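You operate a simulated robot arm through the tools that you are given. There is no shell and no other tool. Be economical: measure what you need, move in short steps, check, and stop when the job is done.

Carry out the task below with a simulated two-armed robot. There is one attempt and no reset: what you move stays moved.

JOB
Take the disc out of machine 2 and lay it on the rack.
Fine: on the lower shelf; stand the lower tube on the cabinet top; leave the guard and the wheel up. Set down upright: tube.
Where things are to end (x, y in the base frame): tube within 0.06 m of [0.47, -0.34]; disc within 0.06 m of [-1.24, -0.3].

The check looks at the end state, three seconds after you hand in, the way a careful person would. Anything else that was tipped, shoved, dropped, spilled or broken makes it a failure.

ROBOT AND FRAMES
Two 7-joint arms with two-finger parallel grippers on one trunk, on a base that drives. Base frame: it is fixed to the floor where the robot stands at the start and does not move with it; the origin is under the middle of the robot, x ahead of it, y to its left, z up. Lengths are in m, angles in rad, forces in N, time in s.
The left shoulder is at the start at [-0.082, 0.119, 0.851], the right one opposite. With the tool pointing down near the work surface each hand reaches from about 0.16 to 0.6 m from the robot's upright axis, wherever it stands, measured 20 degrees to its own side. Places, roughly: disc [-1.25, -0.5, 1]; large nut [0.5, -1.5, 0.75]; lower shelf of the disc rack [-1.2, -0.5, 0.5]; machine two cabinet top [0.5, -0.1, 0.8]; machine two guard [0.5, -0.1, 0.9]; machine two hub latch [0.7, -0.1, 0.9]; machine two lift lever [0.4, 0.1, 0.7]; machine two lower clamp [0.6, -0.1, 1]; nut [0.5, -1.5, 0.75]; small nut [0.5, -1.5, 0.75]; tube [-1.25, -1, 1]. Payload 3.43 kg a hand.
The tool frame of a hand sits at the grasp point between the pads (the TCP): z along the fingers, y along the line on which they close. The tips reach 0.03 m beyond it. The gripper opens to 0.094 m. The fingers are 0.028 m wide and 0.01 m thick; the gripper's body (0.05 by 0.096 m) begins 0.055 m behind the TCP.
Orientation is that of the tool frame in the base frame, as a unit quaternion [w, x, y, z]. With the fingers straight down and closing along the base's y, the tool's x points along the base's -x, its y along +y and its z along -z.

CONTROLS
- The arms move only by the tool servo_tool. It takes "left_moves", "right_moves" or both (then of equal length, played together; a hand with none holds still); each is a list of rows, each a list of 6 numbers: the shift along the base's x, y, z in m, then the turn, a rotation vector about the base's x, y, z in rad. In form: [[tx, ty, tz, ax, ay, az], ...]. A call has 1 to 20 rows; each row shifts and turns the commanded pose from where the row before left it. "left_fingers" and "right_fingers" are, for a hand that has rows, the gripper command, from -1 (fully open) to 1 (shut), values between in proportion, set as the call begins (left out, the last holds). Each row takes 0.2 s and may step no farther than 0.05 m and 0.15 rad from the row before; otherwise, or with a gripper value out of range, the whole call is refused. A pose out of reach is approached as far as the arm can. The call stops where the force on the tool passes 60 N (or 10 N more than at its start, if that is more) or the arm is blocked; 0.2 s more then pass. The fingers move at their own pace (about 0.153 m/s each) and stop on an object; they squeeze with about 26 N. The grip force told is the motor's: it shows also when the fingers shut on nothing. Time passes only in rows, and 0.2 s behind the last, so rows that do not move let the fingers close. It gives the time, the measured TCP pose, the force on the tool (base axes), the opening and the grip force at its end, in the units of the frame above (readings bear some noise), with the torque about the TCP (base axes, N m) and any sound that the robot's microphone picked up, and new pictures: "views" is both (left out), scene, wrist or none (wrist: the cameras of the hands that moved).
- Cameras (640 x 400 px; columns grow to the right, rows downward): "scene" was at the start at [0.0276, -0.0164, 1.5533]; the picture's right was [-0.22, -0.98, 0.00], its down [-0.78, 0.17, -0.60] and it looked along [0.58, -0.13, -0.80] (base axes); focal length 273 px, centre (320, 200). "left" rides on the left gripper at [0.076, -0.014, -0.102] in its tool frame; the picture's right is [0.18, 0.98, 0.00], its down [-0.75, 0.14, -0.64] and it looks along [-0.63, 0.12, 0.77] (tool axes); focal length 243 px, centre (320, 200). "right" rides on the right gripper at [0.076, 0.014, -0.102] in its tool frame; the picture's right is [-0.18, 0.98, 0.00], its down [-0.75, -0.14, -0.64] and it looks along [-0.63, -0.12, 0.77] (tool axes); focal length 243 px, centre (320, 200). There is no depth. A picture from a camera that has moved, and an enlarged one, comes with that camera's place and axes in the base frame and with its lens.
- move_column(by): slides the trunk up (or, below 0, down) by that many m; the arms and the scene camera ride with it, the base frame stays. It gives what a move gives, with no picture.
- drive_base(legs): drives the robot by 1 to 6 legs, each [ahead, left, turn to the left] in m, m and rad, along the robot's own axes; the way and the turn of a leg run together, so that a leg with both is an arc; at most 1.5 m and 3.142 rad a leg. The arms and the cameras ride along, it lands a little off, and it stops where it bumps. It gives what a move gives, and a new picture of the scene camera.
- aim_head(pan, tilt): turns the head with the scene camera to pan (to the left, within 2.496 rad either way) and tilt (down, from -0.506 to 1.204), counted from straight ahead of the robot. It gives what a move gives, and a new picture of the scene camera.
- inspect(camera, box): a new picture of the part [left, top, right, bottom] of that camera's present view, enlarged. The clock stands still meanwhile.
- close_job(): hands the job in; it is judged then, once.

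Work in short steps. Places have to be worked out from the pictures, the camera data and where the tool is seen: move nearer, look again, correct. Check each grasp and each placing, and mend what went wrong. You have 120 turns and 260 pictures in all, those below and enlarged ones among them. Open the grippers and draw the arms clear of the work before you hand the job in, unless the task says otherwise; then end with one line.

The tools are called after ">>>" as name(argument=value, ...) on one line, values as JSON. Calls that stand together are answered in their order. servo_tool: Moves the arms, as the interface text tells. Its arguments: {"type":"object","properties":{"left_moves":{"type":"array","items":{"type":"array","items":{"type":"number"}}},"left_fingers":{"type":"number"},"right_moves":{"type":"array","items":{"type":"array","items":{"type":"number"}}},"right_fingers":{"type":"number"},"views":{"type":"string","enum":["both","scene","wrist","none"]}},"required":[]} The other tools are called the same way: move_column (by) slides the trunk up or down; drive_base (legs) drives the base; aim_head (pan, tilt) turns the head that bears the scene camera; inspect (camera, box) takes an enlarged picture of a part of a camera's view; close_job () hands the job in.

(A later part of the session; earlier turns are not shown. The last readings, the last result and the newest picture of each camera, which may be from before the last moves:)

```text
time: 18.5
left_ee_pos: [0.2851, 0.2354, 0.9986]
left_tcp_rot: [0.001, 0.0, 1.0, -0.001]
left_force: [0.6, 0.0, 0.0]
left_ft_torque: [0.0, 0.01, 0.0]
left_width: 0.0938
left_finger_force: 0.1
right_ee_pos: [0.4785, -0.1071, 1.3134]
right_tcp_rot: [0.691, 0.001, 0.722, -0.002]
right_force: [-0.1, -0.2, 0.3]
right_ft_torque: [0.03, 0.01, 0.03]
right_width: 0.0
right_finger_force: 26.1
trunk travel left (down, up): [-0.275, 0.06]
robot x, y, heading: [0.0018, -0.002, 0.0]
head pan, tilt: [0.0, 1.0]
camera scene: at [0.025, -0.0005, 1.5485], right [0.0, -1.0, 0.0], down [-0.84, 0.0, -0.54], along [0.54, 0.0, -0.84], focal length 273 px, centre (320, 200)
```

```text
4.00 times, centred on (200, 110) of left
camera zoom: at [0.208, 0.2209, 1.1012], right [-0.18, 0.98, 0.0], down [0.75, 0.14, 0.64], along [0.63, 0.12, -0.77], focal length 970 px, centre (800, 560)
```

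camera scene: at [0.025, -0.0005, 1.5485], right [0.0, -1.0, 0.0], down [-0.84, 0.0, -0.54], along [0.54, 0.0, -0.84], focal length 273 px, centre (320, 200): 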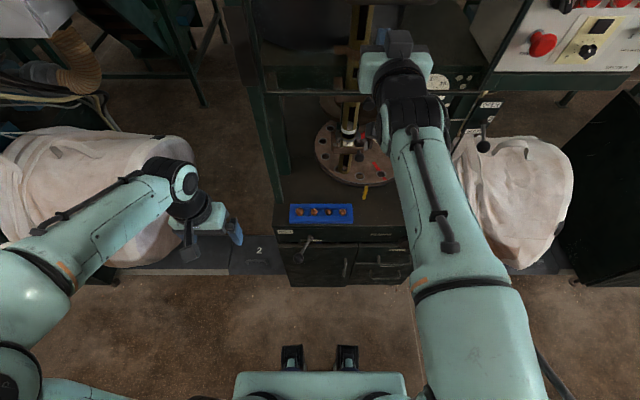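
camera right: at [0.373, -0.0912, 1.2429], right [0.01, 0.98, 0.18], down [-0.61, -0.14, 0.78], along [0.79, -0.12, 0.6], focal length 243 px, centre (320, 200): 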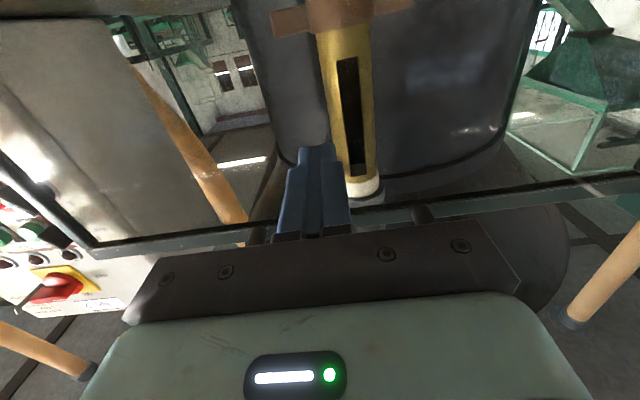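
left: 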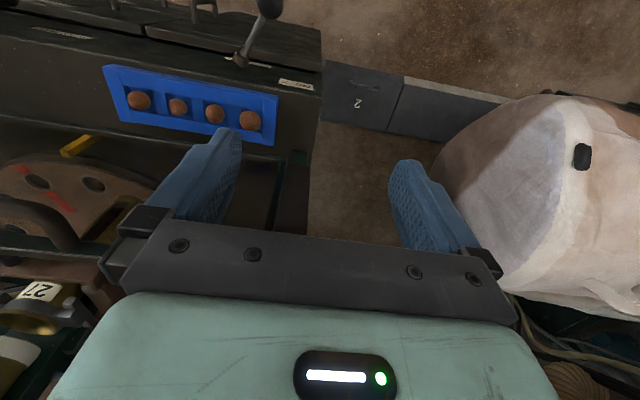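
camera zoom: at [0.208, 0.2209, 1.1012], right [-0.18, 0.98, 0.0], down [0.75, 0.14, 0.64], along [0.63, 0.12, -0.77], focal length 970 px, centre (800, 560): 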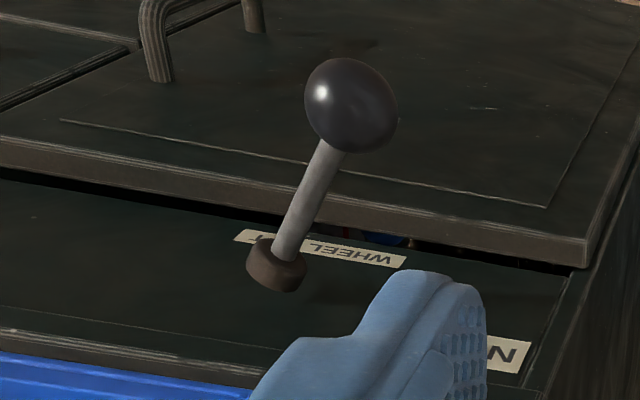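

Refused row; redo with smaller steps. Lever: boss ≈(0.417,0.032,0.70), ball ≈(0.344,0.070,0.70). Simultaneously bring the left hand above the ball (tool down).

>>> servo_tool(right_moves=[[-0.03, 0, -0.02, 0, 0, 0], [-0.04, 0, -0.02, 0, 0, 0], [-0.03, -0.02, -0.03, 0, 0, 0], [0, -0.03, -0.035, 0, 0, 0], [0, -0.03, -0.035, 0, 0, 0], [0, -0.03, -0.035, 0, 0, 0], [0, -0.03, -0.035, 0, 0, 0], [0, -0.03, -0.035, 0, 0, 0]], left_moves=[[0.007, -0.02, -0.025, 0, 0, 0], [0.007, -0.02, -0.025, 0, 0, 0], [0.007, -0.02, -0.025, 0, 0, 0], [0.007, -0.02, -0.025, 0, 0, 0], [0.007, -0.02, -0.025, 0, 0, 0], [0.007, -0.02, -0.025, 0, 0, 0], [0.007, -0.02, -0.025, 0, 0, 0], [0.01, -0.02, -0.025, 0, 0, 0]], right_fingers=-1, views="both")

```text
time: 20.3
left_ee_pos: [0.3436, 0.0742, 0.7995]
left_tcp_rot: [0.0, 0.0, 1.0, 0.0]
left_force: [0.1, -0.5, -0.3]
left_ft_torque: [0.02, 0.01, 0.01]
left_width: 0.0939
left_finger_force: 0.1
right_ee_pos: [0.3823, -0.2774, 1.0676]
right_tcp_rot: [0.692, 0.001, 0.722, -0.001]
right_force: [-0.2, -0.2, 0.4]
right_ft_torque: [-0.01, -0.02, 0.02]
right_width: 0.0939
right_finger_force: 0.2
trunk travel left (down, up): [-0.275, 0.06]
robot x, y, heading: [-0.0012, 0.0004, 0.0]
head pan, tilt: [0.0, 1.0]
camera scene: at [0.0259, -0.0017, 1.5485], right [0.0, -1.0, 0.0], down [-0.84, 0.0, -0.54], along [0.54, 0.0, -0.84], focal length 273 px, centre (320, 200)
camera right: at [0.2761, -0.2634, 0.9977], right [0.01, 0.98, 0.18], down [-0.61, -0.14, 0.78], along [0.79, -0.12, 0.6], focal length 243 px, centre (320, 200)
camera left: at [0.2671, 0.0592, 0.9008], right [-0.18, 0.98, 0.0], down [0.75, 0.14, 0.64], along [0.63, 0.12, -0.77], focal length 243 px, centre (320, 200)
```

scene: 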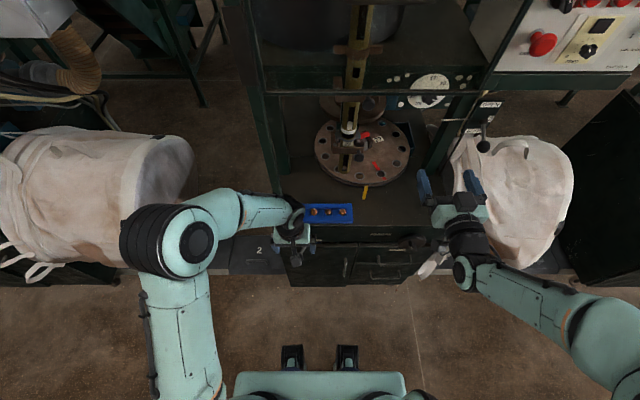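
right: 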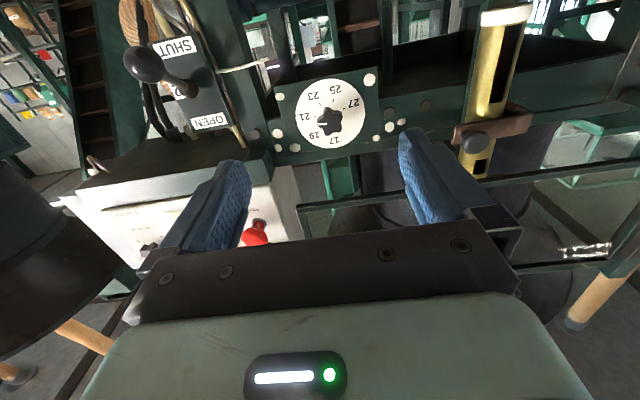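
left: 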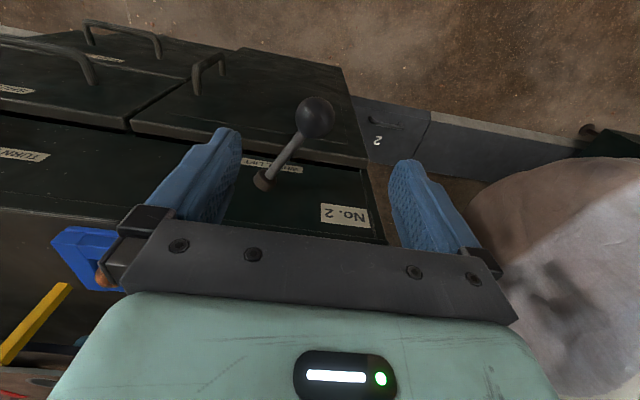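

Ball confirmed at (0.345,0.070,0.70). Descend and grip it.

>>> servo_tool(left_moves=[[0, 0, -0.03, 0, 0, 0], [0, -0.003, -0.035, 0, 0, 0], [0, 0, -0.033, 0, 0, 0]], views="none")

>>> servo_tool(left_moves=[[0, 0, 0, 0, 0, 0], [0, 0, 0, 0, 0, 0], [0, 0, 0, 0, 0, 0]], left_fingers=1, views="wrist")

```text
time: 21.1
left_ee_pos: [0.345, 0.0709, 0.7007]
left_tcp_rot: [0.0, -0.001, 1.0, 0.0]
left_force: [-0.1, -0.5, 0.0]
left_ft_torque: [-0.02, -0.03, 0.0]
left_width: 0.0941
left_finger_force: 0.0
right_ee_pos: [0.3814, -0.277, 1.0683]
right_tcp_rot: [0.691, 0.001, 0.723, -0.001]
right_force: [0.4, 0.6, -0.6]
right_ft_torque: [-0.01, 0.0, 0.02]
right_width: 0.094
right_finger_force: 0.1
trunk travel left (down, up): [-0.275, 0.06]
robot x, y, heading: [-0.0026, 0.0024, 0.0]
head pan, tilt: [0.0, 1.0]
```

```text
time: 21.9
left_ee_pos: [0.3453, 0.0696, 0.7004]
left_tcp_rot: [0.0, 0.001, 1.0, -0.001]
left_force: [0.5, -9.7, -6.0]
left_ft_torque: [-0.15, -0.35, -0.19]
left_width: 0.0333
left_finger_force: 44.8
right_ee_pos: [0.3812, -0.2781, 1.0677]
right_tcp_rot: [0.692, 0.001, 0.722, -0.001]
right_force: [-0.6, -0.5, -0.9]
right_ft_torque: [0.02, 0.01, 0.01]
right_width: 0.0942
right_finger_force: 0.0
trunk travel left (down, up): [-0.275, 0.06]
robot x, y, heading: [-0.0036, 0.003, 0.004]
head pan, tilt: [0.0, 1.0]
camera left: at [0.2675, 0.0558, 0.8024], right [-0.18, 0.98, 0.0], down [0.75, 0.14, 0.64], along [0.63, 0.12, -0.77], focal length 243 px, centre (320, 200)
```

left: 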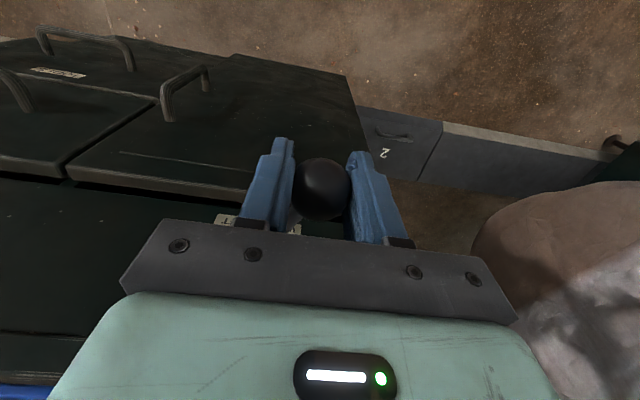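

Gripped (width 0.033). Try moving up 2 cm gently.

>>> servo_tool(left_moves=[[0, 0, 0.006, 0, 0, 0], [0, 0, 0.007, 0, 0, 0], [0, 0, 0.007, 0, 0, 0]], views="wrist")

>>> inspect(camera="scene", box=[300, 80, 440, 220])

```text
time: 22.7
left_ee_pos: [0.3444, 0.0695, 0.7206]
left_tcp_rot: [-0.003, 0.001, 1.0, 0.0]
left_force: [2.9, -18.5, -38.0]
left_ft_torque: [-0.24, 0.25, -0.04]
left_width: 0.0333
left_finger_force: 44.9
right_ee_pos: [0.3812, -0.2775, 1.0683]
right_tcp_rot: [0.691, 0.0, 0.723, 0.0]
right_force: [-0.3, -0.1, 0.1]
right_ft_torque: [-0.01, 0.03, 0.01]
right_width: 0.0938
right_finger_force: 0.0
trunk travel left (down, up): [-0.275, 0.06]
robot x, y, heading: [-0.0023, 0.0012, -0.003]
head pan, tilt: [0.0, 1.0]
camera left: at [0.2672, 0.0559, 0.8223], right [-0.18, 0.98, 0.0], down [0.76, 0.14, 0.64], along [0.63, 0.12, -0.77], focal length 243 px, centre (320, 200)
```

left: 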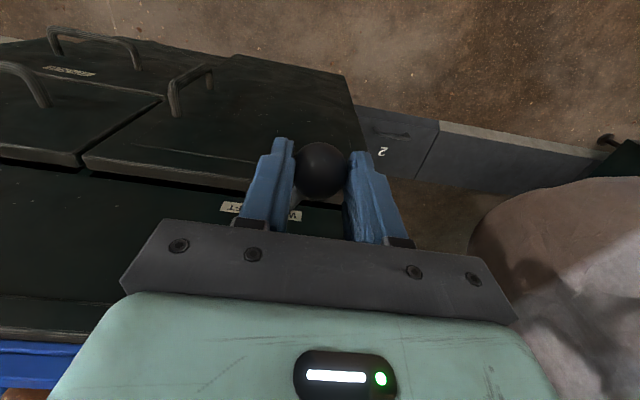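

```text
2.86 times, centred on (370, 150) of scene
camera zoom: at [0.027, -0.0022, 1.5484], right [0.0, -1.0, 0.0], down [-0.84, 0.0, -0.54], along [0.54, 0.0, -0.84], focal length 780 px, centre (177, 343)
```

zoom: 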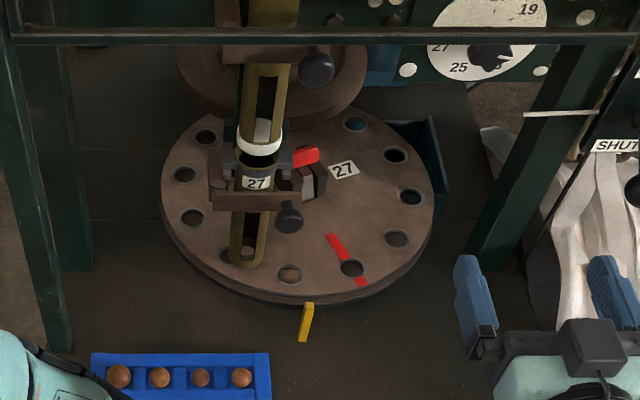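

The ball did not rise (fingers slid, ~38 N). Recentre on it and test sideways to −y.

>>> servo_tool(left_moves=[[0, 0, -0.01, 0, 0, 0], [0, 0, -0.01, 0, 0, 0], [0, -0.005, 0, 0, 0, 0], [0, -0.005, 0, 0, 0, 0], [0, -0.005, 0, 0, 0, 0]], views="wrist")

```text
time: 23.9
left_ee_pos: [0.3423, 0.0588, 0.7004]
left_tcp_rot: [-0.001, -0.001, 1.0, 0.002]
left_force: [-0.9, 9.4, 11.4]
left_ft_torque: [0.18, -0.16, 0.57]
left_width: 0.0329
left_finger_force: 45.4
right_ee_pos: [0.3802, -0.2761, 1.069]
right_tcp_rot: [0.692, 0.0, 0.722, -0.001]
right_force: [0.2, -0.1, 0.3]
right_ft_torque: [0.0, -0.02, 0.04]
right_width: 0.094
right_finger_force: 0.0
trunk travel left (down, up): [-0.275, 0.06]
robot x, y, heading: [-0.0016, 0.003, 0.001]
head pan, tilt: [0.0, 1.0]
camera left: at [0.265, 0.0443, 0.8023], right [-0.19, 0.98, 0.0], down [0.76, 0.14, 0.64], along [0.63, 0.12, -0.77], focal length 243 px, centre (320, 200)
```

left: 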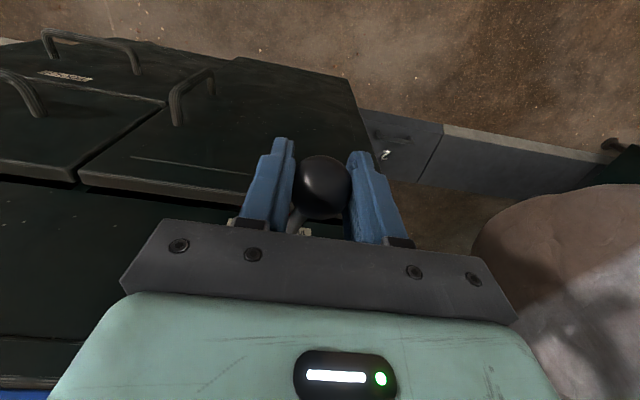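

The lever swings about a vertical axis toward −y easily. Follow the arc (radius ≈0.082 about the boss).

>>> servo_tool(left_moves=[[-0.004, -0.012, 0, 0, 0, 0.12], [-0.003, -0.012, 0, 0, 0, 0.12], [0.001, -0.012, 0, 0, 0, 0.12], [0.004, -0.012, 0, 0, 0, 0.12], [0.006, -0.011, 0, 0, 0, 0.12], [0.007, -0.01, 0, 0, 0, 0.1]], views="wrist")

>>> inspect(camera="scene", box=[280, 80, 440, 260])

```text
time: 25.3
left_ee_pos: [0.3466, -0.0088, 0.7]
left_tcp_rot: [-0.006, -0.343, 0.939, 0.006]
left_force: [-31.4, 17.0, -7.5]
left_ft_torque: [0.39, -0.88, -0.14]
left_width: 0.0329
left_finger_force: 45.4
right_ee_pos: [0.378, -0.2757, 1.0698]
right_tcp_rot: [0.692, 0.0, 0.722, -0.001]
right_force: [0.2, -0.6, 0.2]
right_ft_torque: [-0.04, -0.02, -0.05]
right_width: 0.094
right_finger_force: 0.1
trunk travel left (down, up): [-0.275, 0.06]
robot x, y, heading: [0.0012, 0.0014, 0.004]
head pan, tilt: [0.0, 1.0]
camera left: at [0.2986, -0.0694, 0.803], right [-0.77, 0.63, 0.02], down [0.49, 0.59, 0.64], along [0.39, 0.5, -0.77], focal length 243 px, centre (320, 200)
```

left: 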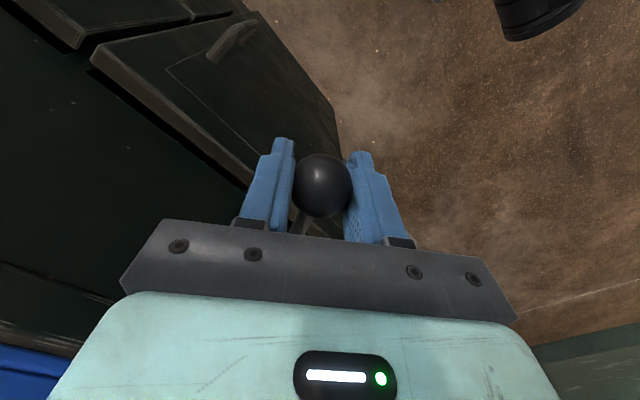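

```text
2.22 times, centred on (360, 170) of scene
camera zoom: at [0.0211, 0.0026, 1.5484], right [0.0, -1.0, 0.0], down [-0.84, 0.0, -0.54], along [0.54, 0.0, -0.84], focal length 606 px, centre (231, 267)
```

zoom: 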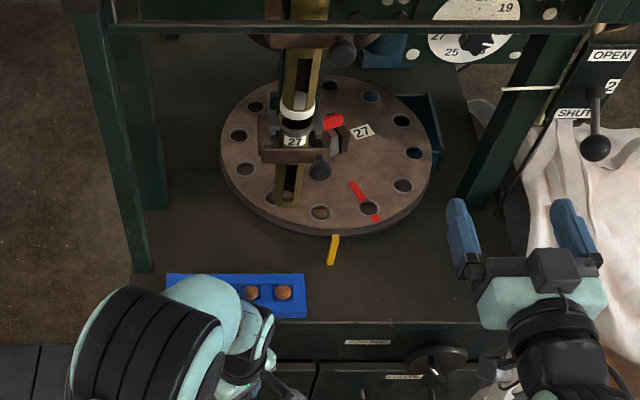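

Wheel appears raised. Release the ball, back off up, and look whether lever and wheel stay.

>>> servo_tool(left_moves=[[0, 0, 0, 0, 0, 0], [0, 0, 0, 0, 0, 0], [0, 0, 0.04, 0, 0, 0], [0, 0, 0.04, 0, 0, 0], [-0.02, 0.03, 0.03, 0, 0, -0.12], [-0.02, 0.03, 0.03, 0, 0, -0.12], [-0.02, 0.03, 0.03, 0, 0, -0.12], [0, 0.03, 0.03, 0, 0, -0.12], [0, 0.03, 0.03, 0, 0, -0.12], [0, 0.03, 0, 0, 0, -0.1]], left_fingers=-1, views="scene")

>>> inspect(camera="scene", box=[280, 150, 440, 270])

>>> aim_head(pan=-0.15, tilt=0.8)

>>> inspect(camera="scene", box=[260, 130, 420, 240])

```text
time: 27.5
left_ee_pos: [0.294, 0.1691, 0.9316]
left_tcp_rot: [0.0, 0.002, 1.0, 0.0]
left_force: [-0.4, -0.2, 0.2]
left_ft_torque: [-0.01, -0.04, -0.02]
left_width: 0.0942
left_finger_force: 0.0
right_ee_pos: [0.3812, -0.2764, 1.0685]
right_tcp_rot: [0.692, 0.001, 0.722, -0.001]
right_force: [-0.1, 0.0, 0.0]
right_ft_torque: [0.0, 0.0, -0.02]
right_width: 0.0937
right_finger_force: 0.0
trunk travel left (down, up): [-0.275, 0.06]
robot x, y, heading: [-0.0014, -0.0001, 0.001]
head pan, tilt: [0.0, 1.0]
camera scene: at [0.0252, 0.0001, 1.5484], right [0.0, -1.0, 0.0], down [-0.84, 0.0, -0.54], along [0.54, 0.0, -0.84], focal length 273 px, centre (320, 200)
```

scene: 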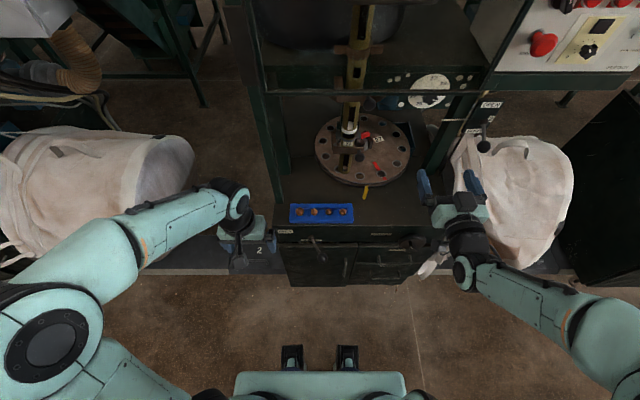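

```text
3.33 times, centred on (360, 210) of scene
camera zoom: at [0.0252, 0.0001, 1.5484], right [0.0, -1.0, 0.0], down [-0.84, 0.0, -0.54], along [0.54, 0.0, -0.84], focal length 910 px, centre (187, 167)
```

zoom: 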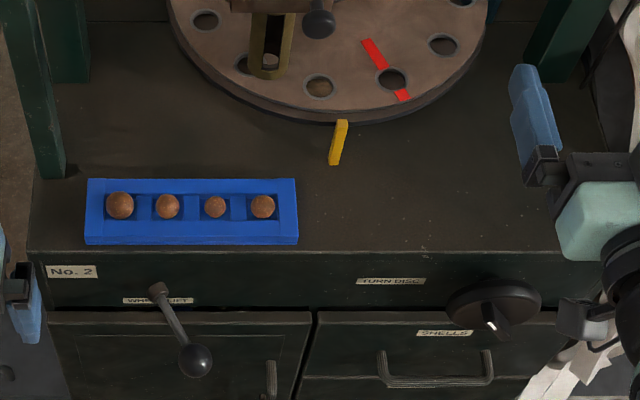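

```text
time: 28.2
left_ee_pos: [0.2935, 0.1691, 0.931]
left_tcp_rot: [0.001, 0.0, 1.0, -0.001]
left_force: [0.9, 0.3, -0.4]
left_ft_torque: [0.0, -0.01, 0.02]
left_width: 0.0941
left_finger_force: 0.0
right_ee_pos: [0.3794, -0.2779, 1.0685]
right_tcp_rot: [0.691, 0.0, 0.722, 0.0]
right_force: [0.0, 0.1, 0.5]
right_ft_torque: [-0.01, -0.01, -0.01]
right_width: 0.0939
right_finger_force: 0.1
trunk travel left (down, up): [-0.275, 0.06]
robot x, y, heading: [-0.0005, -0.0021, 0.001]
head pan, tilt: [-0.15, 0.799]
camera scene: at [0.035, -0.0124, 1.5635], right [-0.15, -0.99, 0.0], down [-0.71, 0.11, -0.7], along [0.69, -0.1, -0.72], focal length 273 px, centre (320, 200)
```

scene: 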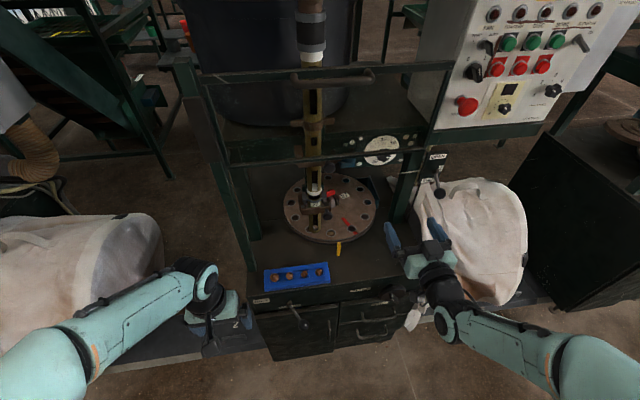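

```text
3.64 times, centred on (340, 185) of scene
camera zoom: at [0.035, -0.0124, 1.5635], right [-0.15, -0.99, 0.0], down [-0.71, 0.11, -0.7], along [0.69, -0.1, -0.72], focal length 992 px, centre (247, 254)
```

zoom: 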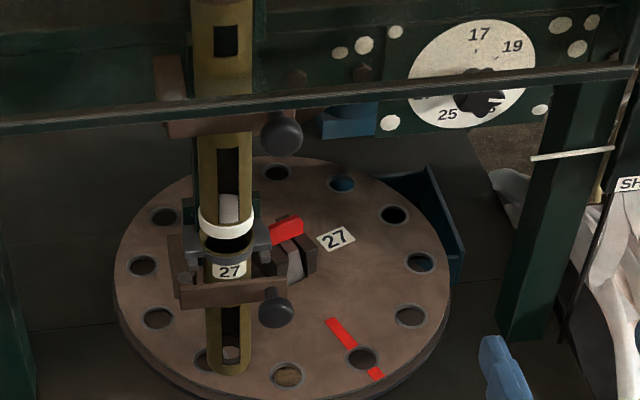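

Lever and wheel stay put. Now zoom closely on the clamp, tube and latch.

>>> inspect(camera="scene", box=[295, 180, 350, 214])

>>> inspect(camera="scene", box=[290, 200, 360, 244])

```text
11.64 times, centred on (322, 197) of scene
camera zoom: at [0.035, -0.0124, 1.5635], right [-0.15, -0.99, 0.0], down [-0.71, 0.11, -0.7], along [0.69, -0.1, -0.72], focal length 3176 px, centre (291, 235)
```

zoom: 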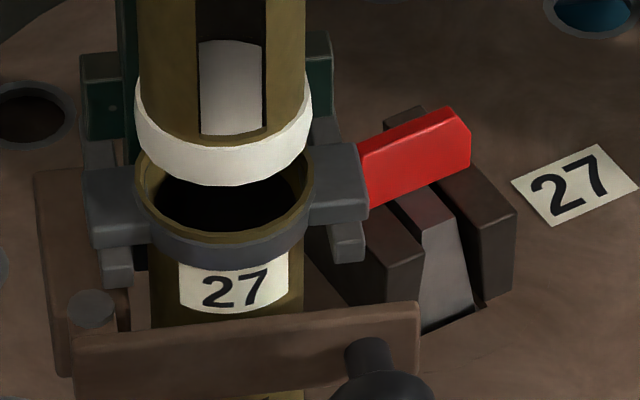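

```text
9.09 times, centred on (325, 222) of scene
camera zoom: at [0.035, -0.0124, 1.5635], right [-0.15, -0.99, 0.0], down [-0.71, 0.11, -0.7], along [0.69, -0.1, -0.72], focal length 2481 px, centre (274, 0)
```

zoom: 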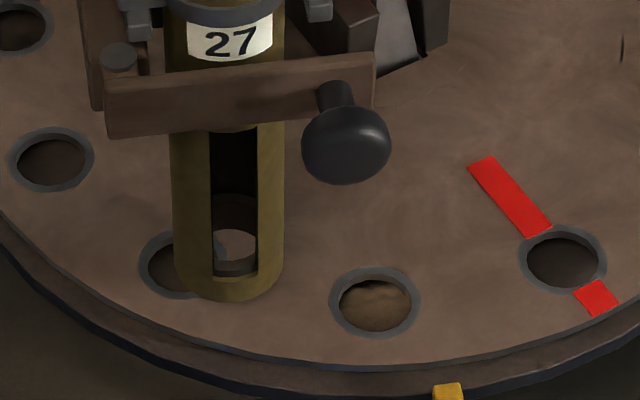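

Triangulated: clamp knob ≈(0.554,−0.112,0.967), clamp bar hinged at its left pin ≈(0.574,−0.041). I'll bring the left hand horizontal in front of the knob, and shift the right hand aside.

>>> servo_tool(left_moves=[[0.005, -0.005, 0.01, 0, -0.1428, 0], [0.005, -0.015, 0.01, 0, -0.1428, 0], [0.01, -0.025, 0.006, 0, -0.1428, 0], [0.01, -0.025, 0.005, 0, -0.1428, 0], [0.01, -0.03, 0, 0, -0.1428, 0], [0.01, -0.03, 0, 0, -0.1428, 0], [0.01, -0.03, 0, 0, -0.1428, 0], [0.015, -0.03, 0, 0, -0.1428, 0], [0.02, -0.03, 0, 0, -0.1428, 0], [0.02, -0.03, 0, 0, -0.1428, 0], [0.025, -0.03, 0, 0, -0.1428, 0]], right_moves=[[-0.01, -0.02, 0, 0, 0, 0], [-0.01, -0.02, 0, 0, 0, 0], [-0.01, -0.02, 0, 0, 0, 0], [0, -0.02, 0, 0, 0, 0], [0, 0, 0, 0, 0, 0], [0, 0, 0, 0, 0, 0], [0, 0, 0, 0, 0, 0], [0, 0, 0, 0, 0, 0], [0, 0, 0, 0, 0, 0], [0, 0, 0, 0, 0, 0], [0, 0, 0, 0, 0, 0]])

>>> inspect(camera="scene", box=[260, 150, 400, 260])

```text
time: 30.6
left_ee_pos: [0.4332, -0.1146, 0.9644]
left_tcp_rot: [0.707, 0.0, 0.707, 0.0]
left_force: [0.7, -0.4, 1.0]
left_ft_torque: [-0.02, -0.02, -0.01]
left_width: 0.0939
left_finger_force: 0.1
right_ee_pos: [0.3498, -0.3568, 1.0692]
right_tcp_rot: [0.691, 0.001, 0.723, -0.001]
right_force: [0.3, -0.4, 0.2]
right_ft_torque: [0.0, 0.0, 0.03]
right_width: 0.0939
right_finger_force: 0.1
trunk travel left (down, up): [-0.275, 0.06]
robot x, y, heading: [0.002, 0.0011, 0.001]
head pan, tilt: [-0.15, 0.799]
camera scene: at [0.0358, -0.0134, 1.5636], right [-0.15, -0.99, 0.0], down [-0.71, 0.11, -0.7], along [0.69, -0.1, -0.72], focal length 273 px, centre (320, 200)
camera right: at [0.2455, -0.3423, 0.9988], right [0.01, 0.98, 0.18], down [-0.61, -0.14, 0.78], along [0.79, -0.12, 0.6], focal length 243 px, centre (320, 200)
camera left: at [0.3311, -0.1293, 0.8879], right [0.0, 0.98, -0.18], down [-0.64, 0.14, 0.75], along [0.77, 0.12, 0.63], focal length 243 px, centre (320, 200)
```

scene: 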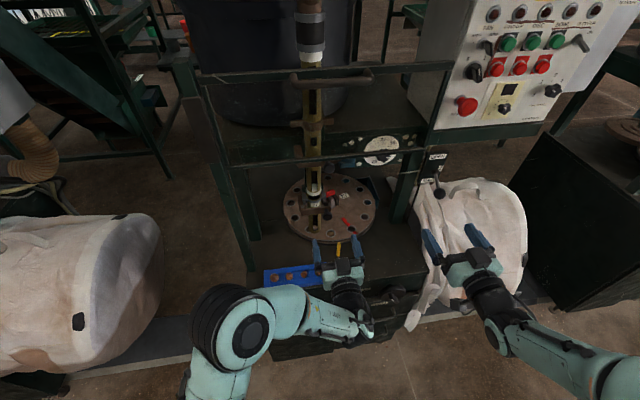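
right: 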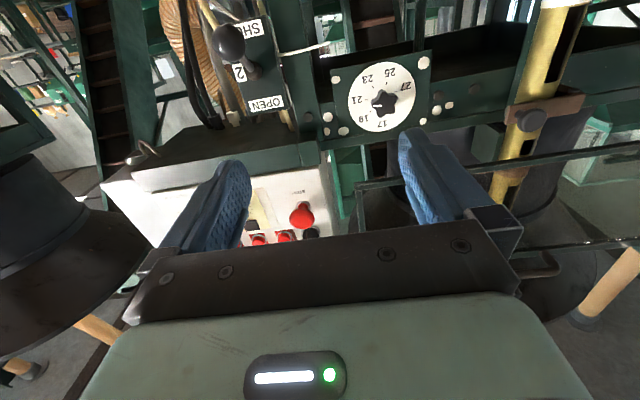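
left: 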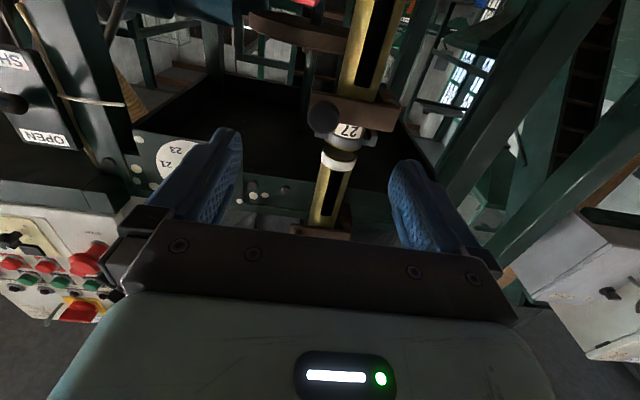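

```text
3.64 times, centred on (330, 205) of scene
camera zoom: at [0.0358, -0.0134, 1.5636], right [-0.15, -0.99, 0.0], down [-0.71, 0.11, -0.7], along [0.69, -0.1, -0.72], focal length 992 px, centre (284, 182)
```

zoom: 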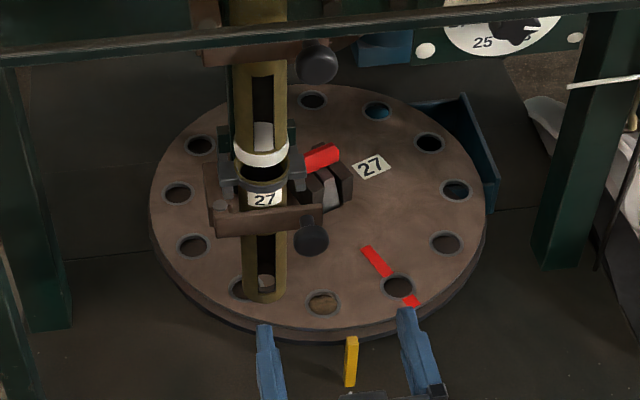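

>>> inspect(camera="left", box=[270, 60, 430, 160])

>>> inspect(camera="left", box=[240, 0, 480, 150])

```text
4.00 times, centred on (350, 110) of left
camera zoom: at [0.3311, -0.1293, 0.8879], right [0.0, 0.98, -0.18], down [-0.64, 0.14, 0.75], along [0.77, 0.12, 0.63], focal length 970 px, centre (200, 560)
```

zoom: 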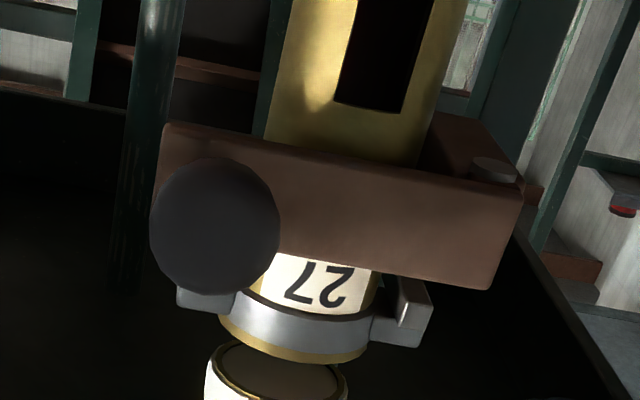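

```text
2.67 times, centred on (360, 75) of left
camera zoom: at [0.3311, -0.1293, 0.8879], right [0.0, 0.98, -0.18], down [-0.64, 0.14, 0.75], along [0.77, 0.12, 0.63], focal length 647 px, centre (213, 533)
```

zoom: 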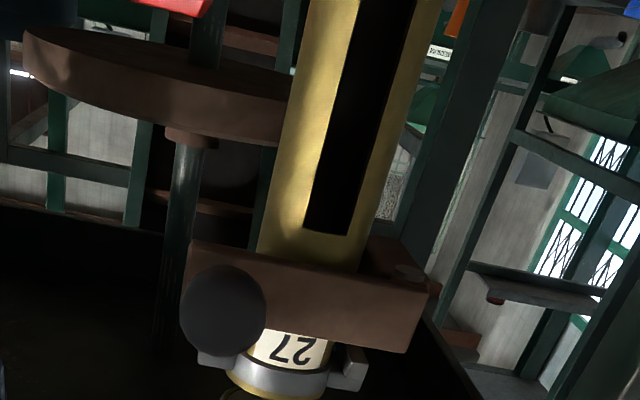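

Refined knob centre: (0.543,−0.110,0.967). Advance with open fingers and grip it.

>>> servo_tool(left_moves=[[0.03, 0.004, 0.002, 0, 0, 0], [0.03, 0, 0, 0, 0, 0], [0.032, 0, 0, 0, 0, 0]], views="none")

>>> servo_tool(left_moves=[[0, 0, 0, 0, 0, 0], [0, 0, 0, 0, 0, 0], [0, 0, 0, 0, 0, 0]], left_fingers=1, views="wrist")

>>> inspect(camera="scene", box=[260, 150, 400, 260])

```text
time: 31.4
left_ee_pos: [0.5259, -0.1099, 0.963]
left_tcp_rot: [0.707, 0.0, 0.707, 0.0]
left_force: [-0.4, -0.9, -0.6]
left_ft_torque: [-0.06, -0.01, 0.02]
left_width: 0.0941
left_finger_force: 0.0
right_ee_pos: [0.3505, -0.3564, 1.071]
right_tcp_rot: [0.692, 0.002, 0.722, -0.002]
right_force: [-0.3, -0.5, 0.5]
right_ft_torque: [0.01, 0.01, -0.01]
right_width: 0.0938
right_finger_force: 0.1
trunk travel left (down, up): [-0.275, 0.06]
robot x, y, heading: [-0.0025, 0.0025, -0.001]
head pan, tilt: [-0.15, 0.799]
```

```text
time: 32.2
left_ee_pos: [0.5246, -0.1107, 0.9642]
left_tcp_rot: [0.707, 0.001, 0.707, 0.0]
left_force: [0.1, -3.9, 1.0]
left_ft_torque: [0.0, 0.04, -0.2]
left_width: 0.0292
left_finger_force: 44.8
right_ee_pos: [0.3501, -0.3561, 1.0699]
right_tcp_rot: [0.692, 0.001, 0.722, -0.001]
right_force: [-0.3, 0.3, 0.1]
right_ft_torque: [0.03, 0.01, 0.04]
right_width: 0.094
right_finger_force: 0.1
trunk travel left (down, up): [-0.275, 0.06]
robot x, y, heading: [-0.0008, -0.0002, 0.004]
head pan, tilt: [-0.15, 0.799]
camera left: at [0.4218, -0.1251, 0.8867], right [0.0, 0.98, -0.18], down [-0.64, 0.14, 0.75], along [0.77, 0.12, 0.63], focal length 243 px, centre (320, 200)
```

left: 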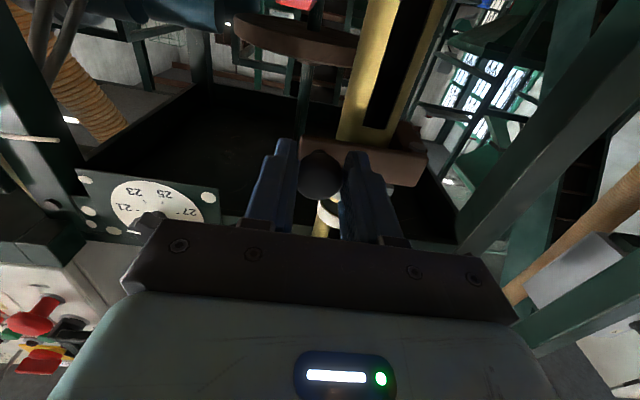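

```text
3.64 times, centred on (330, 205) of scene
camera zoom: at [0.035, -0.0131, 1.5636], right [-0.15, -0.99, 0.0], down [-0.71, 0.11, -0.7], along [0.69, -0.1, -0.72], focal length 992 px, centre (284, 182)
```

zoom: 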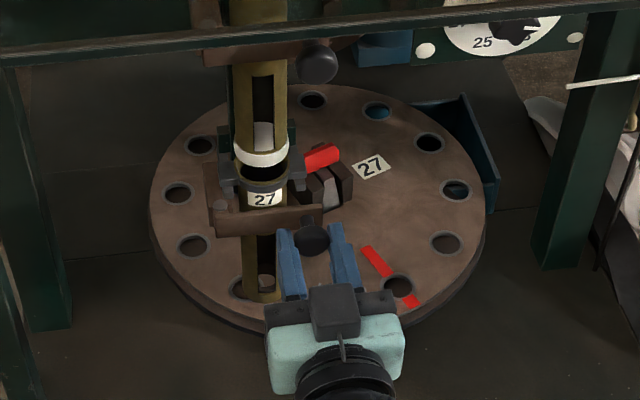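

Knob gripped. Try swinging the bar open about its left hinge, two small arc steps first.

>>> servo_tool(left_moves=[[-0.0098, 0.0081, 0, 0, 0, -0.149], [-0.0085, 0.0095, 0, 0, 0, -0.149]], views="wrist")

>>> inspect(camera="scene", box=[280, 165, 380, 235])

```text
time: 32.8
left_ee_pos: [0.5088, -0.0996, 0.9621]
left_tcp_rot: [0.694, 0.045, 0.708, -0.119]
left_force: [3.3, 9.9, 3.6]
left_ft_torque: [-0.27, 1.18, 0.51]
left_width: 0.0295
left_finger_force: 44.8
left hand out of reach, approached as far as the arm can: row 2
right_ee_pos: [0.3498, -0.3561, 1.0704]
right_tcp_rot: [0.692, 0.0, 0.722, 0.0]
right_force: [-0.1, -1.2, -0.3]
right_ft_torque: [0.03, 0.04, 0.04]
right_width: 0.0941
right_finger_force: 0.0
trunk travel left (down, up): [-0.275, 0.06]
robot x, y, heading: [0.0027, 0.001, 0.006]
head pan, tilt: [-0.15, 0.799]
stopped in row 2 (left hand): the force on the tool passed its limit at 78 N (the readings are from after the stop); the commanded pose is now the measured one
camera left: at [0.4034, -0.0972, 0.8878], right [0.22, 0.93, -0.29], down [-0.57, 0.36, 0.74], along [0.79, 0.0, 0.61], focal length 243 px, centre (320, 200)
```

left: 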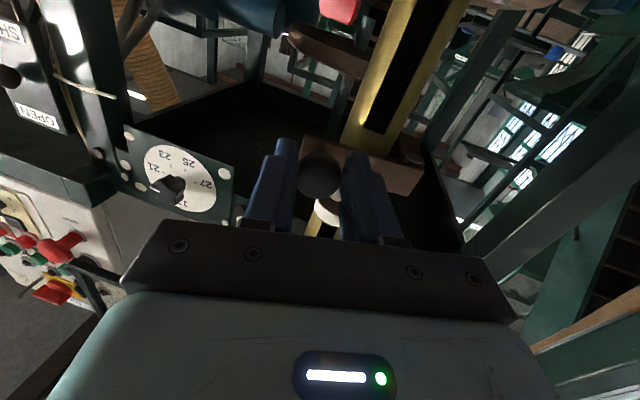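

```text
5.71 times, centred on (330, 200) of scene
camera zoom: at [0.0342, -0.0133, 1.5635], right [-0.15, -0.99, 0.0], down [-0.71, 0.11, -0.7], along [0.69, -0.1, -0.72], focal length 1560 px, centre (263, 200)
```

zoom: 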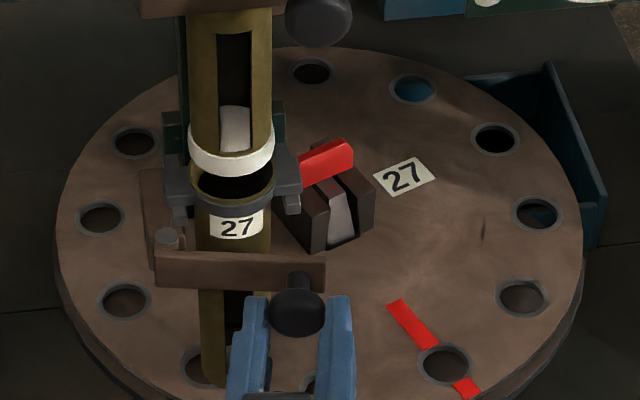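

The bar did start to swing (≈9°), but the left wrist can't follow the turn. I'll loosen the fingers so the ball sits loosely, straighten the wrist, and push the ball along its arc with the −y finger.

>>> servo_tool(left_moves=[[0, 0, 0, 0, 0, 0], [0, 0, 0, 0, 0, 0.1], [-0.002, 0.003, 0.002, 0, 0, 0.07], [-0.009, 0.012, 0, 0, 0, 0], [-0.009, 0.012, 0, 0, 0, 0], [-0.007, 0.012, 0, 0, 0, 0]], left_fingers=-0.2, views="wrist")

>>> inspect(camera="scene", box=[280, 165, 380, 235])

```text
time: 34.2
left_ee_pos: [0.4812, -0.0634, 0.9641]
left_tcp_rot: [0.701, -0.012, 0.71, -0.063]
left_force: [-0.3, -0.1, 0.6]
left_ft_torque: [-0.01, -0.02, 0.01]
left_width: 0.0566
left_finger_force: 0.1
right_ee_pos: [0.3502, -0.3556, 1.0697]
right_tcp_rot: [0.692, 0.0, 0.722, -0.001]
right_force: [-1.1, 0.5, -0.6]
right_ft_torque: [-0.01, -0.01, 0.0]
right_width: 0.0939
right_finger_force: 0.1
trunk travel left (down, up): [-0.275, 0.06]
robot x, y, heading: [-0.0037, 0.0016, 0.003]
head pan, tilt: [-0.15, 0.799]
camera left: at [0.3761, -0.0789, 0.8897], right [0.07, 0.96, -0.29], down [-0.62, 0.27, 0.74], along [0.78, 0.13, 0.61], focal length 243 px, centre (320, 200)
```

left: 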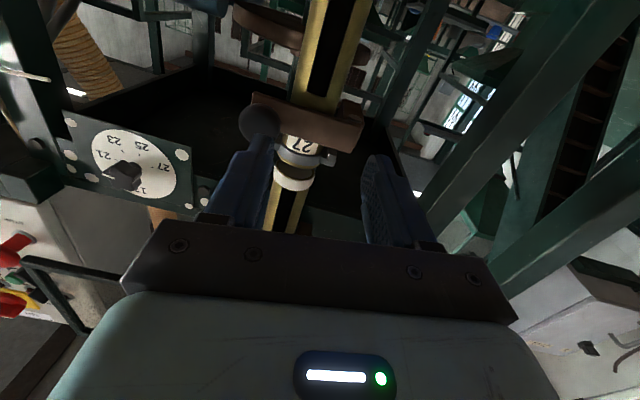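

```text
5.71 times, centred on (330, 200) of scene
camera zoom: at [0.0351, -0.0118, 1.5636], right [-0.15, -0.99, 0.0], down [-0.71, 0.11, -0.7], along [0.69, -0.1, -0.72], focal length 1560 px, centre (263, 200)
```

zoom: 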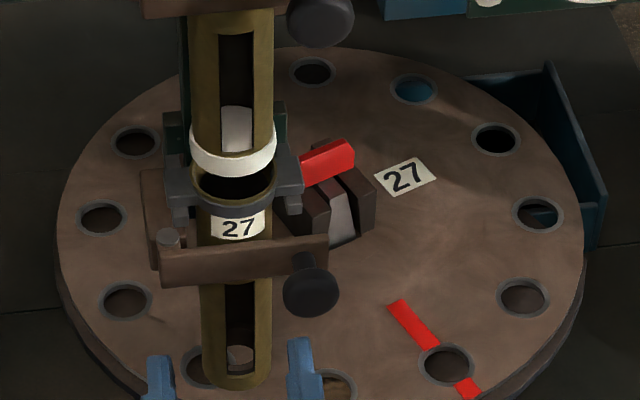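

The bar sprang back. I'll regrip with the fingers above/below the ball (rolled 90°) so that the ball can pivot about the vertical while I pull it through the arc.

>>> servo_tool(left_moves=[[-0.03, 0, 0, 0, 0, 0.1], [-0.03, -0.01, 0, 0, 0, 0], [0, -0.01, 0, 0.1428, 0, 0], [0, -0.01, 0, 0.1428, 0, 0], [0, -0.01, 0, 0.1428, 0, 0], [0, -0.006, 0, 0.1428, 0, 0], [0, 0, 0, 0.1428, 0, 0], [0, 0, 0, 0.1428, 0, 0], [0, 0, 0, 0.1428, 0, 0], [0, 0, 0, 0.1428, 0, 0], [0, 0, 0, 0.1428, 0, 0], [0, 0, 0, 0.1428, 0, 0], [0, 0, 0, 0.1428, 0, 0]], left_fingers=-1, views="both")

```text
time: 37.0
left_ee_pos: [0.422, -0.1089, 0.9638]
left_tcp_rot: [0.531, 0.464, 0.52, 0.482]
left_force: [0.6, -0.3, -0.2]
left_ft_torque: [-0.01, -0.01, 0.0]
left_width: 0.0939
left_finger_force: 0.0
right_ee_pos: [0.3498, -0.356, 1.0702]
right_tcp_rot: [0.692, 0.0, 0.722, 0.0]
right_force: [-0.2, 0.3, -0.6]
right_ft_torque: [-0.01, 0.02, 0.0]
right_width: 0.0943
right_finger_force: 0.0
trunk travel left (down, up): [-0.275, 0.06]
robot x, y, heading: [0.0015, 0.0003, -0.002]
head pan, tilt: [-0.15, 0.799]
camera scene: at [0.0351, -0.0123, 1.5636], right [-0.15, -0.99, 0.0], down [-0.71, 0.11, -0.7], along [0.69, -0.1, -0.72], focal length 273 px, centre (320, 200)
camera left: at [0.3183, -0.0367, 0.9378], right [-0.03, 0.29, 0.96], down [-0.64, -0.74, 0.2], along [0.77, -0.61, 0.21], focal length 243 px, centre (320, 200)
```

scene: 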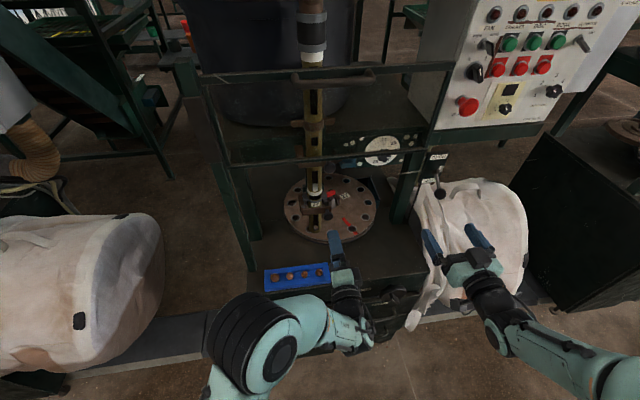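
left: 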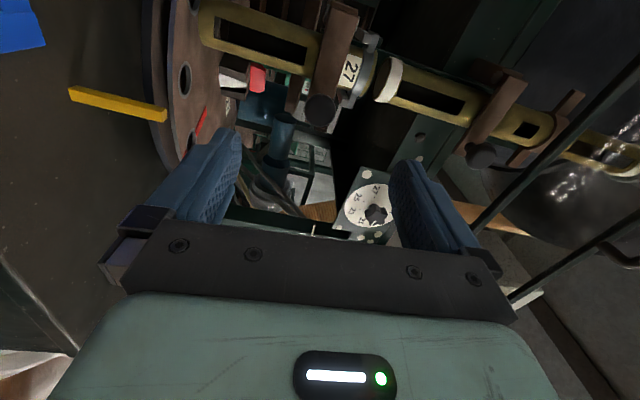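

Excellent side view; zoom in to study clamp and latch.

>>> inspect(camera="left", box=[170, 0, 410, 150])

>>> inspect(camera="left", box=[280, 30, 400, 130])

```text
2.67 times, centred on (290, 75) of left
camera zoom: at [0.3183, -0.0367, 0.9378], right [-0.03, 0.29, 0.96], down [-0.64, -0.74, 0.2], along [0.77, -0.61, 0.21], focal length 647 px, centre (400, 533)
```

zoom: 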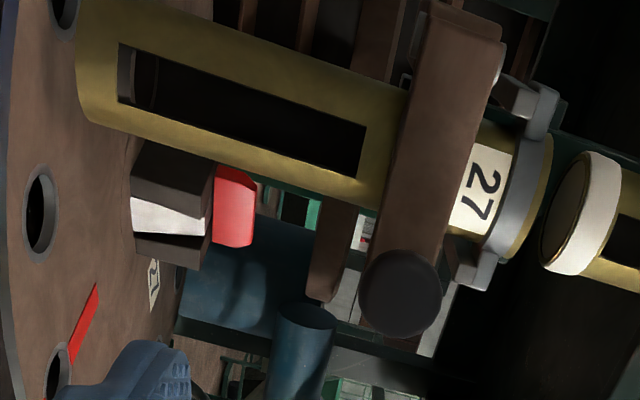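

```text
4.00 times, centred on (340, 80) of left
camera zoom: at [0.3183, -0.0367, 0.9378], right [-0.03, 0.29, 0.96], down [-0.64, -0.74, 0.2], along [0.77, -0.61, 0.21], focal length 970 px, centre (240, 680)
```

zoom: 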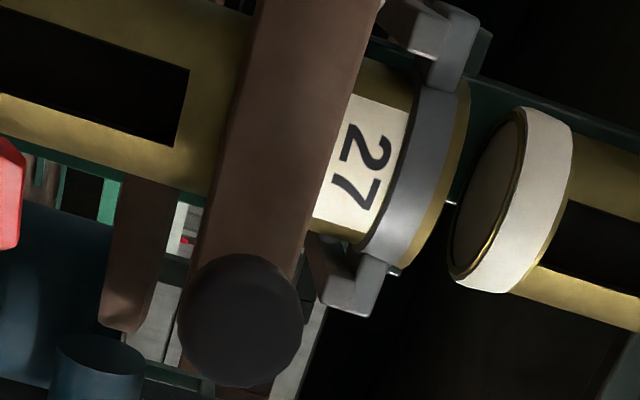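

Clear view: a gap exists between lower and upper tube. Advance and grip the knob with fingers above/below.

>>> servo_tool(left_moves=[[0.03, -0.001, 0.003, 0.07, 0, 0], [0.035, 0, 0, 0, 0, 0], [0.04, 0, 0, 0, 0, 0]], views="none")

>>> servo_tool(left_moves=[[0, 0, 0, 0, 0, 0], [0, 0, 0, 0, 0, 0], [0, 0, 0, 0, 0, 0]], left_fingers=1, views="wrist")

```text
time: 37.8
left_ee_pos: [0.5283, -0.1108, 0.9667]
left_tcp_rot: [0.515, 0.482, 0.503, 0.499]
left_force: [0.2, 0.2, -0.8]
left_ft_torque: [-0.01, -0.02, 0.0]
left_width: 0.0942
left_finger_force: 0.0
right_ee_pos: [0.3505, -0.3541, 1.0695]
right_tcp_rot: [0.691, 0.001, 0.723, -0.001]
right_force: [0.0, 0.3, -0.1]
right_ft_torque: [-0.01, -0.01, 0.02]
right_width: 0.0941
right_finger_force: 0.1
trunk travel left (down, up): [-0.275, 0.06]
robot x, y, heading: [-0.0005, -0.0024, 0.009]
head pan, tilt: [-0.15, 0.799]
```

```text
time: 38.6
left_ee_pos: [0.5287, -0.1109, 0.9684]
left_tcp_rot: [0.515, 0.482, 0.503, 0.5]
left_force: [0.2, -1.2, 5.6]
left_ft_torque: [0.34, 0.54, -0.16]
left_width: 0.0282
left_finger_force: 44.9
right_ee_pos: [0.351, -0.3557, 1.0701]
right_tcp_rot: [0.691, 0.0, 0.723, 0.0]
right_force: [-0.1, 0.7, -0.6]
right_ft_torque: [0.01, -0.01, 0.01]
right_width: 0.0938
right_finger_force: 0.0
trunk travel left (down, up): [-0.275, 0.06]
robot x, y, heading: [-0.0015, 0.0002, 0.0]
head pan, tilt: [-0.15, 0.799]
camera left: at [0.4243, -0.0368, 0.9464], right [-0.03, 0.22, 0.97], down [-0.64, -0.75, 0.15], along [0.77, -0.62, 0.16], focal length 243 px, centre (320, 200)
```

left: 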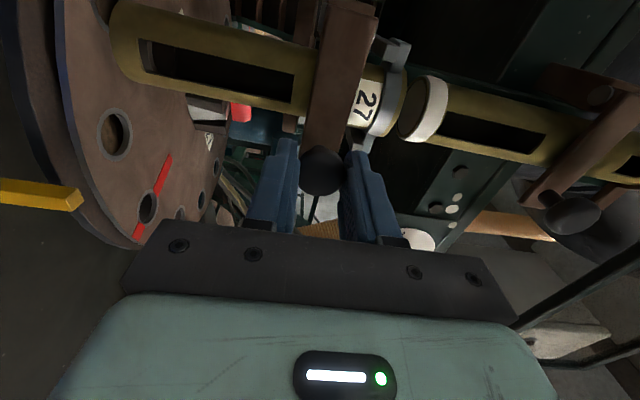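

Gripped. Pull along the arc about the hinge ≈(0.597,−0.039), 2–3 steps, and look.

>>> servo_tool(left_moves=[[-0.0115, 0.0104, 0, 0, 0, 0], [-0.0095, 0.0122, 0, 0, 0, 0], [-0.0073, 0.0137, 0, 0, 0, 0]], views="wrist")

>>> inspect(camera="scene", box=[280, 165, 380, 235])

```text
time: 39.4
left_ee_pos: [0.4944, -0.0795, 0.9664]
left_tcp_rot: [0.517, 0.485, 0.501, 0.496]
left_force: [0.5, -17.6, 4.6]
left_ft_torque: [0.34, 0.4, -1.51]
left_width: 0.0286
left_finger_force: 45.2
right_ee_pos: [0.3498, -0.3564, 1.0696]
right_tcp_rot: [0.692, 0.0, 0.722, 0.0]
right_force: [0.5, -0.3, -0.8]
right_ft_torque: [-0.03, -0.05, -0.01]
right_width: 0.0939
right_finger_force: 0.1
trunk travel left (down, up): [-0.275, 0.06]
robot x, y, heading: [-0.0008, 0.0025, -0.001]
head pan, tilt: [-0.15, 0.799]
camera left: at [0.3917, -0.0033, 0.9463], right [-0.03, 0.22, 0.98], down [-0.65, -0.75, 0.15], along [0.76, -0.63, 0.16], focal length 243 px, centre (320, 200)
```

left: 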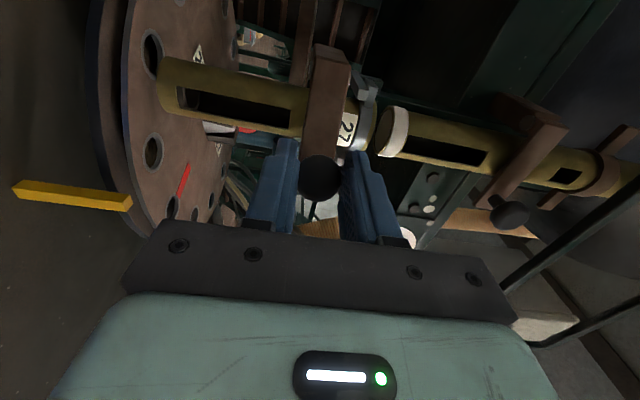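

```text
5.71 times, centred on (330, 200) of scene
camera zoom: at [0.0345, -0.015, 1.5635], right [-0.15, -0.99, 0.0], down [-0.71, 0.11, -0.7], along [0.69, -0.1, -0.72], focal length 1560 px, centre (263, 200)
```

zoom: 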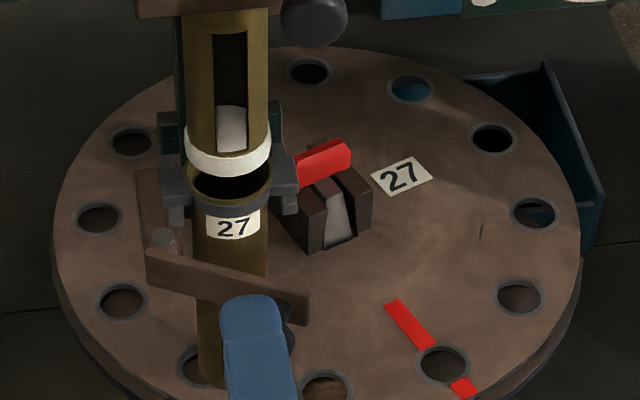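

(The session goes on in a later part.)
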